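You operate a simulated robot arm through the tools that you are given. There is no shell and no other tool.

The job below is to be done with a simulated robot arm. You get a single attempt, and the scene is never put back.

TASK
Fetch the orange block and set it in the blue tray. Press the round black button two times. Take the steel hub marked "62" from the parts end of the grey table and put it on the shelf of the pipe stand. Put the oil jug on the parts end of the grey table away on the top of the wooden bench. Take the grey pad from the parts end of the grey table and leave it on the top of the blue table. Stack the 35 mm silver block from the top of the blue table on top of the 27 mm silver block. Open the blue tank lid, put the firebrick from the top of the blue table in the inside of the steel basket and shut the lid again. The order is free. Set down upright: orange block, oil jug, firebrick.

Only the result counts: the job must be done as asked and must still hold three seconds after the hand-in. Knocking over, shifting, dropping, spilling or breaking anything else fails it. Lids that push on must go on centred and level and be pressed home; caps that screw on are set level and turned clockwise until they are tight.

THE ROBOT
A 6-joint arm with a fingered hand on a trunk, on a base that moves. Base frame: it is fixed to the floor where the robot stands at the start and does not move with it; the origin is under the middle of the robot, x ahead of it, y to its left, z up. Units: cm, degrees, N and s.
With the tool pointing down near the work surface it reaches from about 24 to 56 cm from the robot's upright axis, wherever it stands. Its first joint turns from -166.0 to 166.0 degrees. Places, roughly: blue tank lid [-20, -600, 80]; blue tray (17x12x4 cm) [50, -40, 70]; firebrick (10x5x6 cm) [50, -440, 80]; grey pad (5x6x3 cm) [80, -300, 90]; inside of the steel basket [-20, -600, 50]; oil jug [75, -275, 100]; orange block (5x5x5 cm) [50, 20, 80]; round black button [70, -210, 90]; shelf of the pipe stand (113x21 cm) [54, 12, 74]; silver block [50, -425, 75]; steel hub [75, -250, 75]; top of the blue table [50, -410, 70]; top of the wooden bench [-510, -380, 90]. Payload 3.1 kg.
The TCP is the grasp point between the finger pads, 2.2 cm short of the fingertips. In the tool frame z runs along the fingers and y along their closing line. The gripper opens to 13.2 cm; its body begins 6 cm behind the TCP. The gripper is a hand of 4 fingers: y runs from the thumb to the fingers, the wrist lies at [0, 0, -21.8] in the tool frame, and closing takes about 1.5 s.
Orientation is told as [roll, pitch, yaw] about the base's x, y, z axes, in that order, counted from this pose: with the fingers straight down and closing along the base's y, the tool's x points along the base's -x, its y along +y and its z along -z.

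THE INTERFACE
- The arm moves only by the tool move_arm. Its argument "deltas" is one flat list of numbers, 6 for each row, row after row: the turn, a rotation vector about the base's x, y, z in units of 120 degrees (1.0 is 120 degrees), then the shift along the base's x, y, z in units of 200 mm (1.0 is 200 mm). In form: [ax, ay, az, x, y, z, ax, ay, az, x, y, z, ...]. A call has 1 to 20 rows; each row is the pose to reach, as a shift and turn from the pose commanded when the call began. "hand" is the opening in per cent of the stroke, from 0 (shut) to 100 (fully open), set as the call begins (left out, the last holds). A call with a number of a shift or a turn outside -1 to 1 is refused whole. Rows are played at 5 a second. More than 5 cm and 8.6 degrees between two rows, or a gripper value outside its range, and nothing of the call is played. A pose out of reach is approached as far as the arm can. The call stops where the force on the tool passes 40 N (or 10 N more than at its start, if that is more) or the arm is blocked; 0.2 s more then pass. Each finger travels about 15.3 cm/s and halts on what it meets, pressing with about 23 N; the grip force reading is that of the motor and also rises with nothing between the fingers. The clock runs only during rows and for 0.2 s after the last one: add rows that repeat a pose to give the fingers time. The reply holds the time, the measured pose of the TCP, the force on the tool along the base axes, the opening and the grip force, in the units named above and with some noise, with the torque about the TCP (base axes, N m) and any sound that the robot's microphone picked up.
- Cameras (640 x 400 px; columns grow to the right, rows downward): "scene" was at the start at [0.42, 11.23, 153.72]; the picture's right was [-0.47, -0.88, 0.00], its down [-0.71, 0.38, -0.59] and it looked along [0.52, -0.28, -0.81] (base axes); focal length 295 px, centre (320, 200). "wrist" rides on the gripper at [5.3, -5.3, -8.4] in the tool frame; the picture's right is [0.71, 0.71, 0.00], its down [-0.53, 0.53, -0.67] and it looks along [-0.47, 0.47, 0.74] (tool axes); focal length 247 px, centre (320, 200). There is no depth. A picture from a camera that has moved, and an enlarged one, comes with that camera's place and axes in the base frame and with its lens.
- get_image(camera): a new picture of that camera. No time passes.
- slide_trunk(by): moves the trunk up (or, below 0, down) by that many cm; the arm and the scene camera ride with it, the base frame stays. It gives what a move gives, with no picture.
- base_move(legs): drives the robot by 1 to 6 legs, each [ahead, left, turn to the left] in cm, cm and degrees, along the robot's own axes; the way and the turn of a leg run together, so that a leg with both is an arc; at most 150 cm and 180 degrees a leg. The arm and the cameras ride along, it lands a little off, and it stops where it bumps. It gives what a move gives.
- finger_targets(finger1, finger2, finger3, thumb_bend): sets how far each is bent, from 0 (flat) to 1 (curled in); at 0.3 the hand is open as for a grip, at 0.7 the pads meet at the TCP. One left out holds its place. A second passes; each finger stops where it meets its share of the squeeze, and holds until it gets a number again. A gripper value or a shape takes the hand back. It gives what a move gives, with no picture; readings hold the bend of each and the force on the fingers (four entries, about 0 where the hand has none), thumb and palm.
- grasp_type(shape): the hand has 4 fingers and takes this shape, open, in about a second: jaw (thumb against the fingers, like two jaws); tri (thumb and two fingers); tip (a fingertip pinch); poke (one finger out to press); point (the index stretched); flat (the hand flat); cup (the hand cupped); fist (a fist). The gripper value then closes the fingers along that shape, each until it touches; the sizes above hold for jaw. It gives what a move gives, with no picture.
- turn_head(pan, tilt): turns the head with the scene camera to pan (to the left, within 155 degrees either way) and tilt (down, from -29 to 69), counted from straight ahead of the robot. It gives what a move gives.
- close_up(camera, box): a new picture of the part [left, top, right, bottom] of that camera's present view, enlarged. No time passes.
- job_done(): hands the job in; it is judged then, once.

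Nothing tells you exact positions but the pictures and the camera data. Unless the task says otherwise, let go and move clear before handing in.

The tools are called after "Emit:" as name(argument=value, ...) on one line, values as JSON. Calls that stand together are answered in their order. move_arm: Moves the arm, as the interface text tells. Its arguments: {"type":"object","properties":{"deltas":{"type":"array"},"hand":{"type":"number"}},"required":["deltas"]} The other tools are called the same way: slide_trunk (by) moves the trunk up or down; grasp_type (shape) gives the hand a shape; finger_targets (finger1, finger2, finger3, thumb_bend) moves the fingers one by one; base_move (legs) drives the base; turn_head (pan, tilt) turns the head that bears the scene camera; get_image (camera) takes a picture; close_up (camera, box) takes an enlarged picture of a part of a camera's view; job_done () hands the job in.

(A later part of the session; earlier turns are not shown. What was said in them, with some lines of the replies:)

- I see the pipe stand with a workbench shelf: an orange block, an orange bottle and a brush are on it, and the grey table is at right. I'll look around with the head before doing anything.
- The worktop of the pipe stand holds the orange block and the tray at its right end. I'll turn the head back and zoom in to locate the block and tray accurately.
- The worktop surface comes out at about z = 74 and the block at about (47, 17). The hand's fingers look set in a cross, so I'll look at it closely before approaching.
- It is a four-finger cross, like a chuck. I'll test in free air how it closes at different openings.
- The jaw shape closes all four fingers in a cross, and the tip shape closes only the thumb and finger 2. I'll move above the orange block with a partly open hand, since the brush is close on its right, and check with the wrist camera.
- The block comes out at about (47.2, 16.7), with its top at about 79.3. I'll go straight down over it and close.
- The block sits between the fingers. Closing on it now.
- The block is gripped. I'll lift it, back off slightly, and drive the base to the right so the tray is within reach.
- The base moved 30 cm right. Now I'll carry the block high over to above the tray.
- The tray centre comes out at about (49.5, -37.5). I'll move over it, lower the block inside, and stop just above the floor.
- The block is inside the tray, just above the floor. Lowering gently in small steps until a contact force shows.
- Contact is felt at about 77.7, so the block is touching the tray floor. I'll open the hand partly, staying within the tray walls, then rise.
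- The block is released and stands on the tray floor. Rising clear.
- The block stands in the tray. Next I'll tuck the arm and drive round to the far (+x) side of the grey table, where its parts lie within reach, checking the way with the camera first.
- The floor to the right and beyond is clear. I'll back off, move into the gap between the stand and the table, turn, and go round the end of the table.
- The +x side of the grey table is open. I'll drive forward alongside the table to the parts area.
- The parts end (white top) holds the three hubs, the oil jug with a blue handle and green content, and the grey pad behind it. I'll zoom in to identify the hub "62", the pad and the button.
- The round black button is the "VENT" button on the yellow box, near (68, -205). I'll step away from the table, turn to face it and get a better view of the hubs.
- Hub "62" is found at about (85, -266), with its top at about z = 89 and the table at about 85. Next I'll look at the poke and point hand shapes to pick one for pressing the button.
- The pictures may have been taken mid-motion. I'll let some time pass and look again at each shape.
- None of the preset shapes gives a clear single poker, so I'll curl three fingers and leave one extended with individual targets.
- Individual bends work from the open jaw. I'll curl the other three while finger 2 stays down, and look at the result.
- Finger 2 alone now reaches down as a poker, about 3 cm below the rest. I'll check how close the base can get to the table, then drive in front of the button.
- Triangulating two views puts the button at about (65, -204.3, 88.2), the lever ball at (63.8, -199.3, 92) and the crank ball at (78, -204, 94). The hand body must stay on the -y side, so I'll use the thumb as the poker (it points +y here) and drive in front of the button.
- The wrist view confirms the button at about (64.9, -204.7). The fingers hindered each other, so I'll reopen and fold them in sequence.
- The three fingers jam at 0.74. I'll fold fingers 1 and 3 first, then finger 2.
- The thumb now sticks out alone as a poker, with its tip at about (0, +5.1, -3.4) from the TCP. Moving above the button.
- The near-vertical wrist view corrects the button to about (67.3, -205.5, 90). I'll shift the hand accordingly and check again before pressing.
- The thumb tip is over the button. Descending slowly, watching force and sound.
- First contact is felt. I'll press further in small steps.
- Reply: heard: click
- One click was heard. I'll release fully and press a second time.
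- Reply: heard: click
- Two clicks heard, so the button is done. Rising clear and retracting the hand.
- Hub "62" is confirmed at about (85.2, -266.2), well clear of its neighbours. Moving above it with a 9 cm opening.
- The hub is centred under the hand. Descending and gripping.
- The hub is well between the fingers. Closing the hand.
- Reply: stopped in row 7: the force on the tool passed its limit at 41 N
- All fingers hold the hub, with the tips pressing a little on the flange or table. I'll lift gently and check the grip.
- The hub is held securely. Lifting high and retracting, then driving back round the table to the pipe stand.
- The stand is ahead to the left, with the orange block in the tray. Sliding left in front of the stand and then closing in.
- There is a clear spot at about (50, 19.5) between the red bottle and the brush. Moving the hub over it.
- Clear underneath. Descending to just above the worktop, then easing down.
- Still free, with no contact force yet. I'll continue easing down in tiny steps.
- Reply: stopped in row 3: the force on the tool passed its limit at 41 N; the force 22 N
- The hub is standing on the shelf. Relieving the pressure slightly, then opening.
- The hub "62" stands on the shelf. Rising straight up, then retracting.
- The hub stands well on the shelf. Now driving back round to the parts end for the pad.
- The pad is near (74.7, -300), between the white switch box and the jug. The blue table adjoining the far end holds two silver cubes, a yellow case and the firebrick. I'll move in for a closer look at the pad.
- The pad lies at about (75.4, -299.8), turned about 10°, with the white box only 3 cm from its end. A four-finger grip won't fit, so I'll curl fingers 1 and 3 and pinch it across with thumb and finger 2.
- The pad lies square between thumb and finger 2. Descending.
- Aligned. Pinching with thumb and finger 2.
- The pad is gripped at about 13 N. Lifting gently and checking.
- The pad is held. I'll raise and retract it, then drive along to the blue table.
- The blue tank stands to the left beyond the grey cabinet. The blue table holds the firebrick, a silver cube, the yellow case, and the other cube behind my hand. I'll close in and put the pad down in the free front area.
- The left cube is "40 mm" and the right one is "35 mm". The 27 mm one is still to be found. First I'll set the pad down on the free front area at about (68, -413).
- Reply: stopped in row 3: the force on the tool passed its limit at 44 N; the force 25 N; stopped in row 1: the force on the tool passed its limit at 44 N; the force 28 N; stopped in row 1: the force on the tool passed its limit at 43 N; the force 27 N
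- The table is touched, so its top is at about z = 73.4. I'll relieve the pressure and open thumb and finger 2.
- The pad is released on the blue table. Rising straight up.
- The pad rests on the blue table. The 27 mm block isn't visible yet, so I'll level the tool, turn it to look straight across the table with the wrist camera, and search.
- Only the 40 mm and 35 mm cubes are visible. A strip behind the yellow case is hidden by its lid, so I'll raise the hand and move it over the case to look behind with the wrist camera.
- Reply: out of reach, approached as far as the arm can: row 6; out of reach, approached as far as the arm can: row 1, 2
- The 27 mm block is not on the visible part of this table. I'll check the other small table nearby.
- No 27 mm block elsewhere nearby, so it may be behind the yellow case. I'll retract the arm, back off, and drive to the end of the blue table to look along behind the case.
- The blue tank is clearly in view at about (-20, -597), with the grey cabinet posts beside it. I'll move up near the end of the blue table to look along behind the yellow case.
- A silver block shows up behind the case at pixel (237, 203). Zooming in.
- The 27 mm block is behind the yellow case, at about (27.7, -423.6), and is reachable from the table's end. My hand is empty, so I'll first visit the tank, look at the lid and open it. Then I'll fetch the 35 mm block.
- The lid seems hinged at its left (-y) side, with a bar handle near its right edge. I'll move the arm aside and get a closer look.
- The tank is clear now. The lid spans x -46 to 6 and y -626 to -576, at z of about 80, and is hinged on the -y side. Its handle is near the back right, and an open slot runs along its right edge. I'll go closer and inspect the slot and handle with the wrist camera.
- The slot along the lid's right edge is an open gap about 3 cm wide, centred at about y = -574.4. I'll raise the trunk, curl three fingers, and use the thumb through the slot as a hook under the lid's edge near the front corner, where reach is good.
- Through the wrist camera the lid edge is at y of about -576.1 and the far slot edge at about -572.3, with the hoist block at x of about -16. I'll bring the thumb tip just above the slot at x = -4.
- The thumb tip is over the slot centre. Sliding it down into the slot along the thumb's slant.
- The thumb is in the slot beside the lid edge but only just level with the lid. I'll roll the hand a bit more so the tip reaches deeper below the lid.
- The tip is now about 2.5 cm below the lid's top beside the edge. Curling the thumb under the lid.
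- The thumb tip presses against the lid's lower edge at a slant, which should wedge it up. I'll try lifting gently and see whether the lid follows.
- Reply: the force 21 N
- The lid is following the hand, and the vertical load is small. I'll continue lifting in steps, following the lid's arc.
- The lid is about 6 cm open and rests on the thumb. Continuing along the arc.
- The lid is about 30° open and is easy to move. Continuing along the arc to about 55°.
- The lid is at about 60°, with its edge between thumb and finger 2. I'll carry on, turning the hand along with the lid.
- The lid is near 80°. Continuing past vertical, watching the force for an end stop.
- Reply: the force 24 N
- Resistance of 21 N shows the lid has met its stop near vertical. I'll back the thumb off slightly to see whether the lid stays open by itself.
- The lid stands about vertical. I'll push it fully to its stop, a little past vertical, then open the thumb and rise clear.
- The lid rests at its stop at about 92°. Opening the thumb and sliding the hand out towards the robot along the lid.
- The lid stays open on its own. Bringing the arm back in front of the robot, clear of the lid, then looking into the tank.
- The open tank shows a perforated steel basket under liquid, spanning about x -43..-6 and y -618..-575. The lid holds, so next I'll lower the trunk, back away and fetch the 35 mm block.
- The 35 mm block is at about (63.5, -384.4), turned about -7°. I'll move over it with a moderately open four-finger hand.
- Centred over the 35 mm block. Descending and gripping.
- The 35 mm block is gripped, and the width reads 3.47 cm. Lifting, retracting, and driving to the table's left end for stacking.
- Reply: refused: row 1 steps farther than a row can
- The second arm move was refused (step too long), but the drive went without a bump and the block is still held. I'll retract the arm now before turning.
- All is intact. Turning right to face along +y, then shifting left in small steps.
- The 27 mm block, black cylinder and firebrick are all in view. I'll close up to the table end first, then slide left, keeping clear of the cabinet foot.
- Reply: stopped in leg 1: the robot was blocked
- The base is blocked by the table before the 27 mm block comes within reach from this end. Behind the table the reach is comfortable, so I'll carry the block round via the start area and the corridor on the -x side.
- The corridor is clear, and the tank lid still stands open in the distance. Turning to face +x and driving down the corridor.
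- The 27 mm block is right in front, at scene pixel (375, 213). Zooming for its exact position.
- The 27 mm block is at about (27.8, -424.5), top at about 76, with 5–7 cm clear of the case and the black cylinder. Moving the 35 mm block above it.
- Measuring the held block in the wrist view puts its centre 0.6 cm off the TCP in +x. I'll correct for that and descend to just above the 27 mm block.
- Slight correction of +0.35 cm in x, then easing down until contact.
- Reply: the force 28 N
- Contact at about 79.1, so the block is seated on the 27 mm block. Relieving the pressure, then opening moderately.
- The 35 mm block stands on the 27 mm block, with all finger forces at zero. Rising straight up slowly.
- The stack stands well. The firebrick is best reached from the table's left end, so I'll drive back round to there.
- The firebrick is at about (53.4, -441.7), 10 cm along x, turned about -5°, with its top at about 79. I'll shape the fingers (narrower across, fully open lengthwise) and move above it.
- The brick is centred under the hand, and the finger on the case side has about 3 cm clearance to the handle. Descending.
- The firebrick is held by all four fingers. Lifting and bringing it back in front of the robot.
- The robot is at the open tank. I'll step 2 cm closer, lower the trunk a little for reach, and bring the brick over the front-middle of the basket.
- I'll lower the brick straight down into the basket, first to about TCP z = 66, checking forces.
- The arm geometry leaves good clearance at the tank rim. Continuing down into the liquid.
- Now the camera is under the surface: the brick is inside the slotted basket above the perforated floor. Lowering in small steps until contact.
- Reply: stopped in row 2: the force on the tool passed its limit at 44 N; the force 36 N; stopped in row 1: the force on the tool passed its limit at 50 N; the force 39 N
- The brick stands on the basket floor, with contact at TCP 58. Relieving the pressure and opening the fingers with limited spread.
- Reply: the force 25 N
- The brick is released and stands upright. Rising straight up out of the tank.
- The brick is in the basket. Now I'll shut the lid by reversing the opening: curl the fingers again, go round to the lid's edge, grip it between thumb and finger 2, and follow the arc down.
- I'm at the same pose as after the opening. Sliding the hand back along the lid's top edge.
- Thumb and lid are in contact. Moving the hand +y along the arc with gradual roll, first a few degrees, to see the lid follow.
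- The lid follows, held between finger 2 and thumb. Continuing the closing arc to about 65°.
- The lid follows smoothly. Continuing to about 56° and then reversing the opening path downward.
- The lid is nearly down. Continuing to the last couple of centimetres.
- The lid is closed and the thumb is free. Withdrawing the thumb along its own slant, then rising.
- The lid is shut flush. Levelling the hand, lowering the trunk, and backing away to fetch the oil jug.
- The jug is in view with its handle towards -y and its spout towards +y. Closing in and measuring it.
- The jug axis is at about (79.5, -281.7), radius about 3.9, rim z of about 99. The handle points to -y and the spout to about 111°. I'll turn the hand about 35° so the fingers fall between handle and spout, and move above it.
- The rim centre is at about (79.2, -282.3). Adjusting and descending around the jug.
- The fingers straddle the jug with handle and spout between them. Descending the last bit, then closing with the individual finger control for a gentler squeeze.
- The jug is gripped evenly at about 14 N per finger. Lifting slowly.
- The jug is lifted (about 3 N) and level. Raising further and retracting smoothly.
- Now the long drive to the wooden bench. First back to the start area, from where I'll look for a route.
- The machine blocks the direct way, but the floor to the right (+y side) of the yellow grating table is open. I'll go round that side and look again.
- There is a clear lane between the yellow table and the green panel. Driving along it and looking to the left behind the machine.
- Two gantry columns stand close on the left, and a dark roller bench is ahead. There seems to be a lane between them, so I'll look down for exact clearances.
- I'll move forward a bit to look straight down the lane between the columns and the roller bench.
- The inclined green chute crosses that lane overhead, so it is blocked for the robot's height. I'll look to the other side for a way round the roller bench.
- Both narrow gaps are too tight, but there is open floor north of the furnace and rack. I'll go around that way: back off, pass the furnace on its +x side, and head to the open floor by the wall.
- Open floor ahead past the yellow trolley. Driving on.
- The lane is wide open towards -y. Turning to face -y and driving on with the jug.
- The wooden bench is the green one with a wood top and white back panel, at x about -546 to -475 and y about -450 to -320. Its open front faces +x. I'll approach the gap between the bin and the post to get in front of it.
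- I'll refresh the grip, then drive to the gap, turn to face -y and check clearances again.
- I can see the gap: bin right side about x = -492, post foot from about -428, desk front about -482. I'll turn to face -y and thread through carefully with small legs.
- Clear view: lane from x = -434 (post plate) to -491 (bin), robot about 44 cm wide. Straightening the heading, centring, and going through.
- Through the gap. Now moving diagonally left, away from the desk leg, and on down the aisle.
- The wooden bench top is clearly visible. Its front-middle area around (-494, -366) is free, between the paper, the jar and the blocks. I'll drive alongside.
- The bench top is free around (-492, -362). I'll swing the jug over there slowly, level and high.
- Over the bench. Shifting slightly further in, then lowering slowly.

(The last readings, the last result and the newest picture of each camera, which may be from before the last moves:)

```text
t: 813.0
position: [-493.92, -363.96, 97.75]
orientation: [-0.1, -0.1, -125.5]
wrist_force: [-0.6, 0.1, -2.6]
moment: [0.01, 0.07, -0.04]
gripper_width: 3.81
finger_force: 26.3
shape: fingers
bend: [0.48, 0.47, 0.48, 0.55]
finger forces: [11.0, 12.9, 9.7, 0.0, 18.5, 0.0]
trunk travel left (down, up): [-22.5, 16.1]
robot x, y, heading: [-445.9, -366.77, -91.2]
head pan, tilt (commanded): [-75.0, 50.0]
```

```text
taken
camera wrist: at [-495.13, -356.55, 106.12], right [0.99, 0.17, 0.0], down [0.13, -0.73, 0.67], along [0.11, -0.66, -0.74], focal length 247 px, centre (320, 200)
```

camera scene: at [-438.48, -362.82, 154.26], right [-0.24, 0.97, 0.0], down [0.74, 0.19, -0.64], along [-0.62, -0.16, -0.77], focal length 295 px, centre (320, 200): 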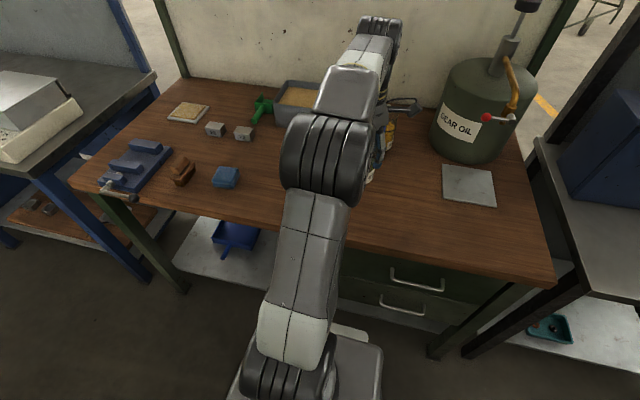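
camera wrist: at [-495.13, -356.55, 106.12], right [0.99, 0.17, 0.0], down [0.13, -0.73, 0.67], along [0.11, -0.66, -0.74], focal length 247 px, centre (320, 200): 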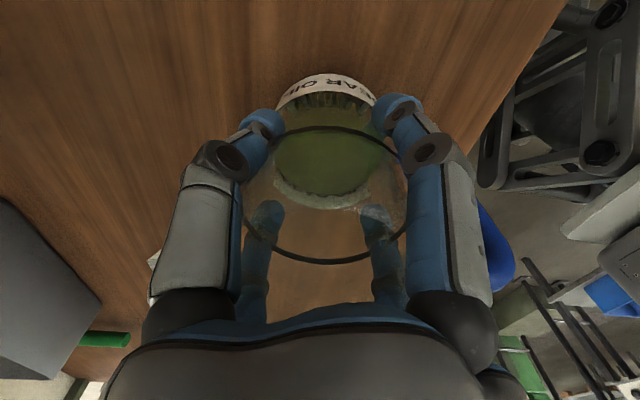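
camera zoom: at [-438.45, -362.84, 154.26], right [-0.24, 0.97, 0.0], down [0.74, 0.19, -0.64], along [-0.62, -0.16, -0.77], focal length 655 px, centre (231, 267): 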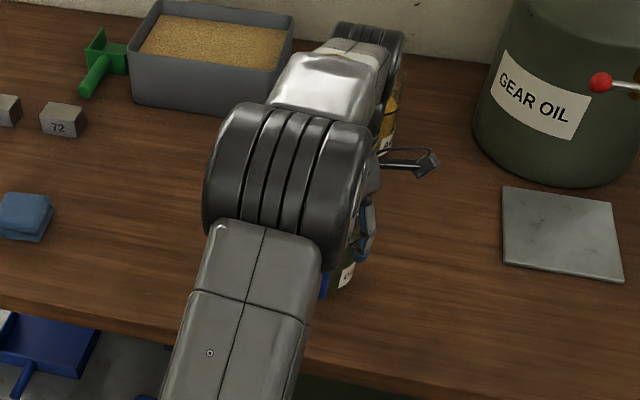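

Emit:
move_arm(deltas=[0, 0, 0, 0, 0, -0.01, 0, 0, 0, 0, 0, -0.025, 0, 0, 0, 0, 0, -0.04, 0, 0, 0, 0, 0, -0.05, 0, 0, 0, 0, 0, -0.05])

Emit:
move_arm(deltas=[0, 0, 0, 0, 0, -0.01, 0, 0, 0, 0, 0, -0.02, 0, 0, 0, 0, 0, -0.025, 0, 0, 0, 0, 0, -0.025])

```text
t: 814.2
position: [-494.16, -363.91, 96.97]
orientation: [-0.1, -0.1, -125.4]
wrist_force: [-0.2, -0.3, -2.4]
moment: [0.01, 0.07, 0.01]
gripper_width: 3.81
finger_force: 26.6
shape: fingers
bend: [0.48, 0.47, 0.48, 0.55]
finger forces: [10.8, 13.1, 9.8, 0.0, 18.9, 0.0]
trunk travel left (down, up): [-22.5, 16.1]
robot x, y, heading: [-445.74, -366.49, -91.1]
head pan, tilt (commanded): [-75.0, 50.0]
```

```text
t: 815.2
position: [-493.83, -364.03, 96.69]
orientation: [-0.6, -0.2, -125.2]
wrist_force: [-0.3, -2.4, 27.2]
moment: [0.43, 0.83, 0.04]
gripper_width: 3.81
finger_force: 32.8
shape: fingers
bend: [0.48, 0.48, 0.48, 0.55]
finger forces: [14.1, 17.9, 12.7, 0.1, 21.9, 0.0]
trunk travel left (down, up): [-22.5, 16.1]
robot x, y, heading: [-446.03, -366.6, -91.1]
head pan, tilt (commanded): [-75.0, 50.0]
```

The jug touches the bench top, with contact at about 96.8. Relieving the pressure, then opening the fingers.

Emit:
move_arm(deltas=[0, 0, 0, 0, 0, 0.008, 0, 0, 0, 0, 0, 0.014, 0, 0, 0, 0, 0, 0.016])

Emit:
finger_targets(finger1=0.4, finger2=0.4, finger3=0.4, thumb_bend=0.45)

Emit:
finger_targets(finger1=0.3, finger2=0.3, finger3=0.3, thumb_bend=0.3)

Emit:
get_image(camera="wrist")

```text
t: 816.0
position: [-493.91, -363.99, 96.83]
orientation: [-0.2, 0.0, -125.4]
wrist_force: [-2.2, -0.2, 15.9]
moment: [0.3, 0.71, 0.06]
gripper_width: 3.8
finger_force: 31.4
shape: fingers
bend: [0.48, 0.48, 0.48, 0.55]
finger forces: [13.0, 15.8, 12.0, 0.0, 21.6, 0.0]
trunk travel left (down, up): [-22.5, 16.1]
robot x, y, heading: [-445.86, -366.28, -90.9]
head pan, tilt (commanded): [-75.0, 50.0]
```

```text
t: 817.0
position: [-493.94, -364.01, 96.76]
orientation: [-0.1, 0.0, -125.3]
wrist_force: [0.8, -0.7, -0.8]
moment: [0.0, 0.03, 0.0]
gripper_width: 5.87
finger_force: 0.4
shape: fingers
bend: [0.4, 0.4, 0.4, 0.45]
finger forces: [0.1, 0.8, 0.1, 0.1, 0.1, 0.1]
trunk travel left (down, up): [-22.5, 16.1]
robot x, y, heading: [-445.85, -366.83, -90.8]
head pan, tilt (commanded): [-75.0, 50.0]
```

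```text
t: 818.0
position: [-493.9, -363.93, 96.68]
orientation: [-0.2, -0.1, -125.4]
wrist_force: [0.0, 0.5, 0.1]
moment: [0.01, -0.02, -0.01]
gripper_width: 8.74
finger_force: 0.0
shape: fingers
bend: [0.3, 0.3, 0.3, 0.3]
finger forces: [0.0, 0.1, 0.0, 0.0, 0.0, 0.0]
trunk travel left (down, up): [-22.5, 16.1]
robot x, y, heading: [-445.76, -366.45, -91.0]
head pan, tilt (commanded): [-75.0, 50.0]
```

```text
taken
camera wrist: at [-495.17, -356.63, 105.13], right [0.99, 0.17, 0.0], down [0.13, -0.73, 0.67], along [0.11, -0.66, -0.74], focal length 247 px, centre (320, 200)
```

wrist: 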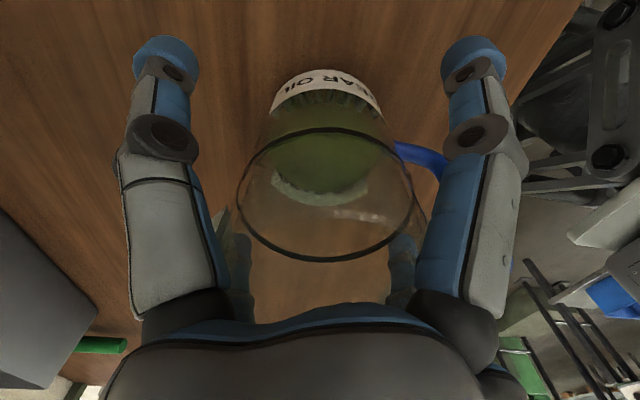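

The jug stands free on the wooden bench. Rising straight up.

Emit:
move_arm(deltas=[0, 0, 0, 0, 0, 0.03, 0, 0, 0, 0, 0, 0.08, 0, 0, 0, 0, 0, 0.14, 0, 0, 0, 0, 0, 0.22, 0, 0, 0, 0, 0, 0.32, 0, 0, 0, 0, 0, 0.44, 0, 0, 0, 0, 0, 0.58, 0, 0, 0, 0, 0, 0.72, 0, 0, 0, 0, 0, 0.85])

Emit:
get_image(camera="wrist")

Emit:
move_arm(deltas=[0, 0, 0, 0.15, -0.1, 0, 0, 0, 0, 0.3, -0.25, 0, 0, 0, 0, 0.45, -0.42, 0, 0, 0, 0, 0.6, -0.6, 0, 0, 0, 0, 0.78, -0.75, 0, 0, 0, 0, 0.95, -0.9, 0])

Emit:
get_image(camera="scene")

```text
t: 820.0
position: [-494.0, -363.99, 113.7]
orientation: [0.0, 0.0, -125.4]
wrist_force: [0.3, 0.2, 0.2]
moment: [-0.01, -0.01, -0.05]
gripper_width: 8.77
finger_force: 0.2
shape: fingers
bend: [0.3, 0.3, 0.3, 0.3]
finger forces: [0.0, 0.0, 0.0, 0.1, 0.0, 0.1]
trunk travel left (down, up): [-22.5, 16.1]
robot x, y, heading: [-445.89, -366.58, -91.0]
head pan, tilt (commanded): [-75.0, 50.0]
```

```text
taken
camera wrist: at [-495.25, -356.57, 122.07], right [0.99, 0.17, 0.0], down [0.12, -0.73, 0.67], along [0.11, -0.66, -0.74], focal length 247 px, centre (320, 200)
```

wrist: 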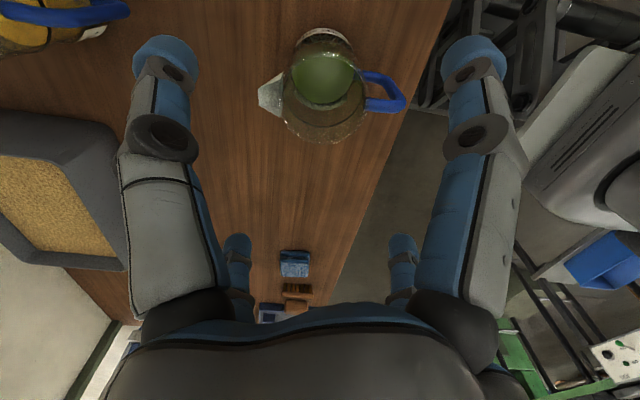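

```text
t: 821.4
position: [-474.9, -381.93, 113.88]
orientation: [-0.3, -0.1, -125.3]
wrist_force: [-0.3, 0.5, -0.2]
moment: [-0.01, 0.01, -0.01]
gripper_width: 8.75
finger_force: 0.0
shape: fingers
bend: [0.3, 0.3, 0.3, 0.3]
finger forces: [0.0, 0.1, 0.0, 0.1, 0.1, 0.0]
trunk travel left (down, up): [-22.5, 16.1]
robot x, y, heading: [-445.5, -366.64, -90.9]
head pan, tilt (commanded): [-75.0, 50.0]
```

```text
taken
camera scene: at [-438.32, -362.9, 154.25], right [-0.24, 0.97, 0.0], down [0.74, 0.19, -0.64], along [-0.62, -0.16, -0.77], focal length 295 px, centre (320, 200)
```

scene: 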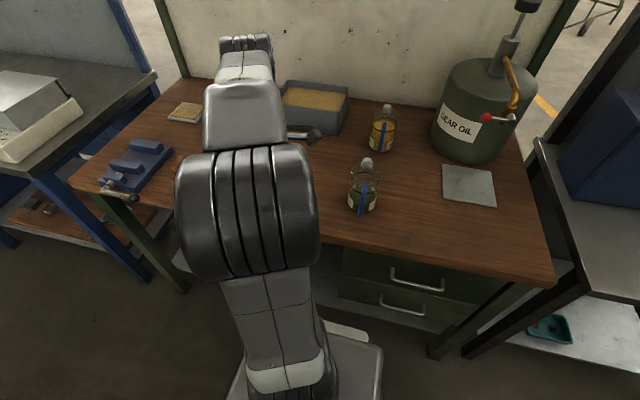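

The jug stands upright on the wooden bench. I'll bring the hand fully clear and take one last look before handing in.

Emit:
move_arm(deltas=[0, 0, 0, 0.2, -0.1, 0, 0, 0, 0, 0.4, -0.22, 0, 0, 0, 0, 0.6, -0.36, 0, 0, 0, 0, 0.8, -0.5, 0, 0, 0, 0, 0.95, -0.6, 0])

Emit:
close_up(camera="scene", box=[280, 120, 480, 250])

```text
t: 822.6
position: [-456.32, -393.67, 113.45]
orientation: [-0.2, 0.0, -125.3]
wrist_force: [0.0, 0.0, -0.5]
moment: [0.01, 0.01, -0.02]
gripper_width: 8.75
finger_force: 0.0
shape: fingers
bend: [0.3, 0.3, 0.3, 0.3]
finger forces: [0.0, 0.1, 0.0, 0.1, 0.0, 0.1]
trunk travel left (down, up): [-22.5, 16.1]
robot x, y, heading: [-445.86, -366.53, -91.3]
head pan, tilt (commanded): [-75.0, 50.0]
```

```text
3.08 times, centred on (380, 185) of scene
camera zoom: at [-438.36, -362.91, 154.25], right [-0.24, 0.97, 0.0], down [0.74, 0.19, -0.64], along [-0.62, -0.16, -0.77], focal length 907 px, centre (135, 246)
```

zoom: 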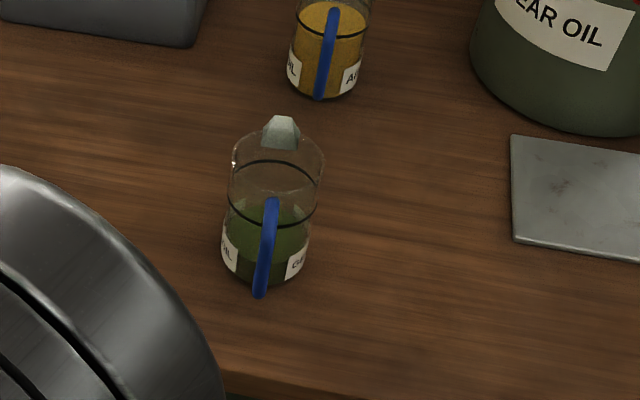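

The jug stands upright and unspilled on the wooden bench, and the hand is clear. The rest is in place too: block in tray, button pressed twice, hub on shelf, pad on blue table, blocks stacked, firebrick in basket, lid shut. Handing in.

Emit:
job_done()

```text
The job is handed in.
```

I did all seven parts of the job and handed it in. The hand-in gave no verdict, so what follows is from my own pictures and sensor readings.

- **Orange block:** it stands upright in the blue tray.
- **Round black button:** I pressed the one marked "VENT" twice and heard a click each time.
- **Hub "62":** it stands on the shelf of the pipe stand, between the red bottle and the brush.
- **Oil jug:** it stands upright and unspilled on the wooden bench.
- **Grey pad:** it lies on the blue table, in front of the yellow case.
- **Silver blocks:** the 35 mm block stands on the 27 mm block, which was hidden behind the yellow case. It sits about half a centimetre off centre, but it still looked steady when I last saw it.
- **Firebrick:** it stands upright on the floor of the steel basket, under the liquid in the tank.
- **Tank lid:** it is shut, and looked as flush as before I opened it.

**Possible disturbance:** the base bumped the end of the blue table once, at low speed. The things on the table looked unmoved in the pictures afterwards. Earlier I drove once with the arm still extended because an arm move had been refused; nothing was hit.
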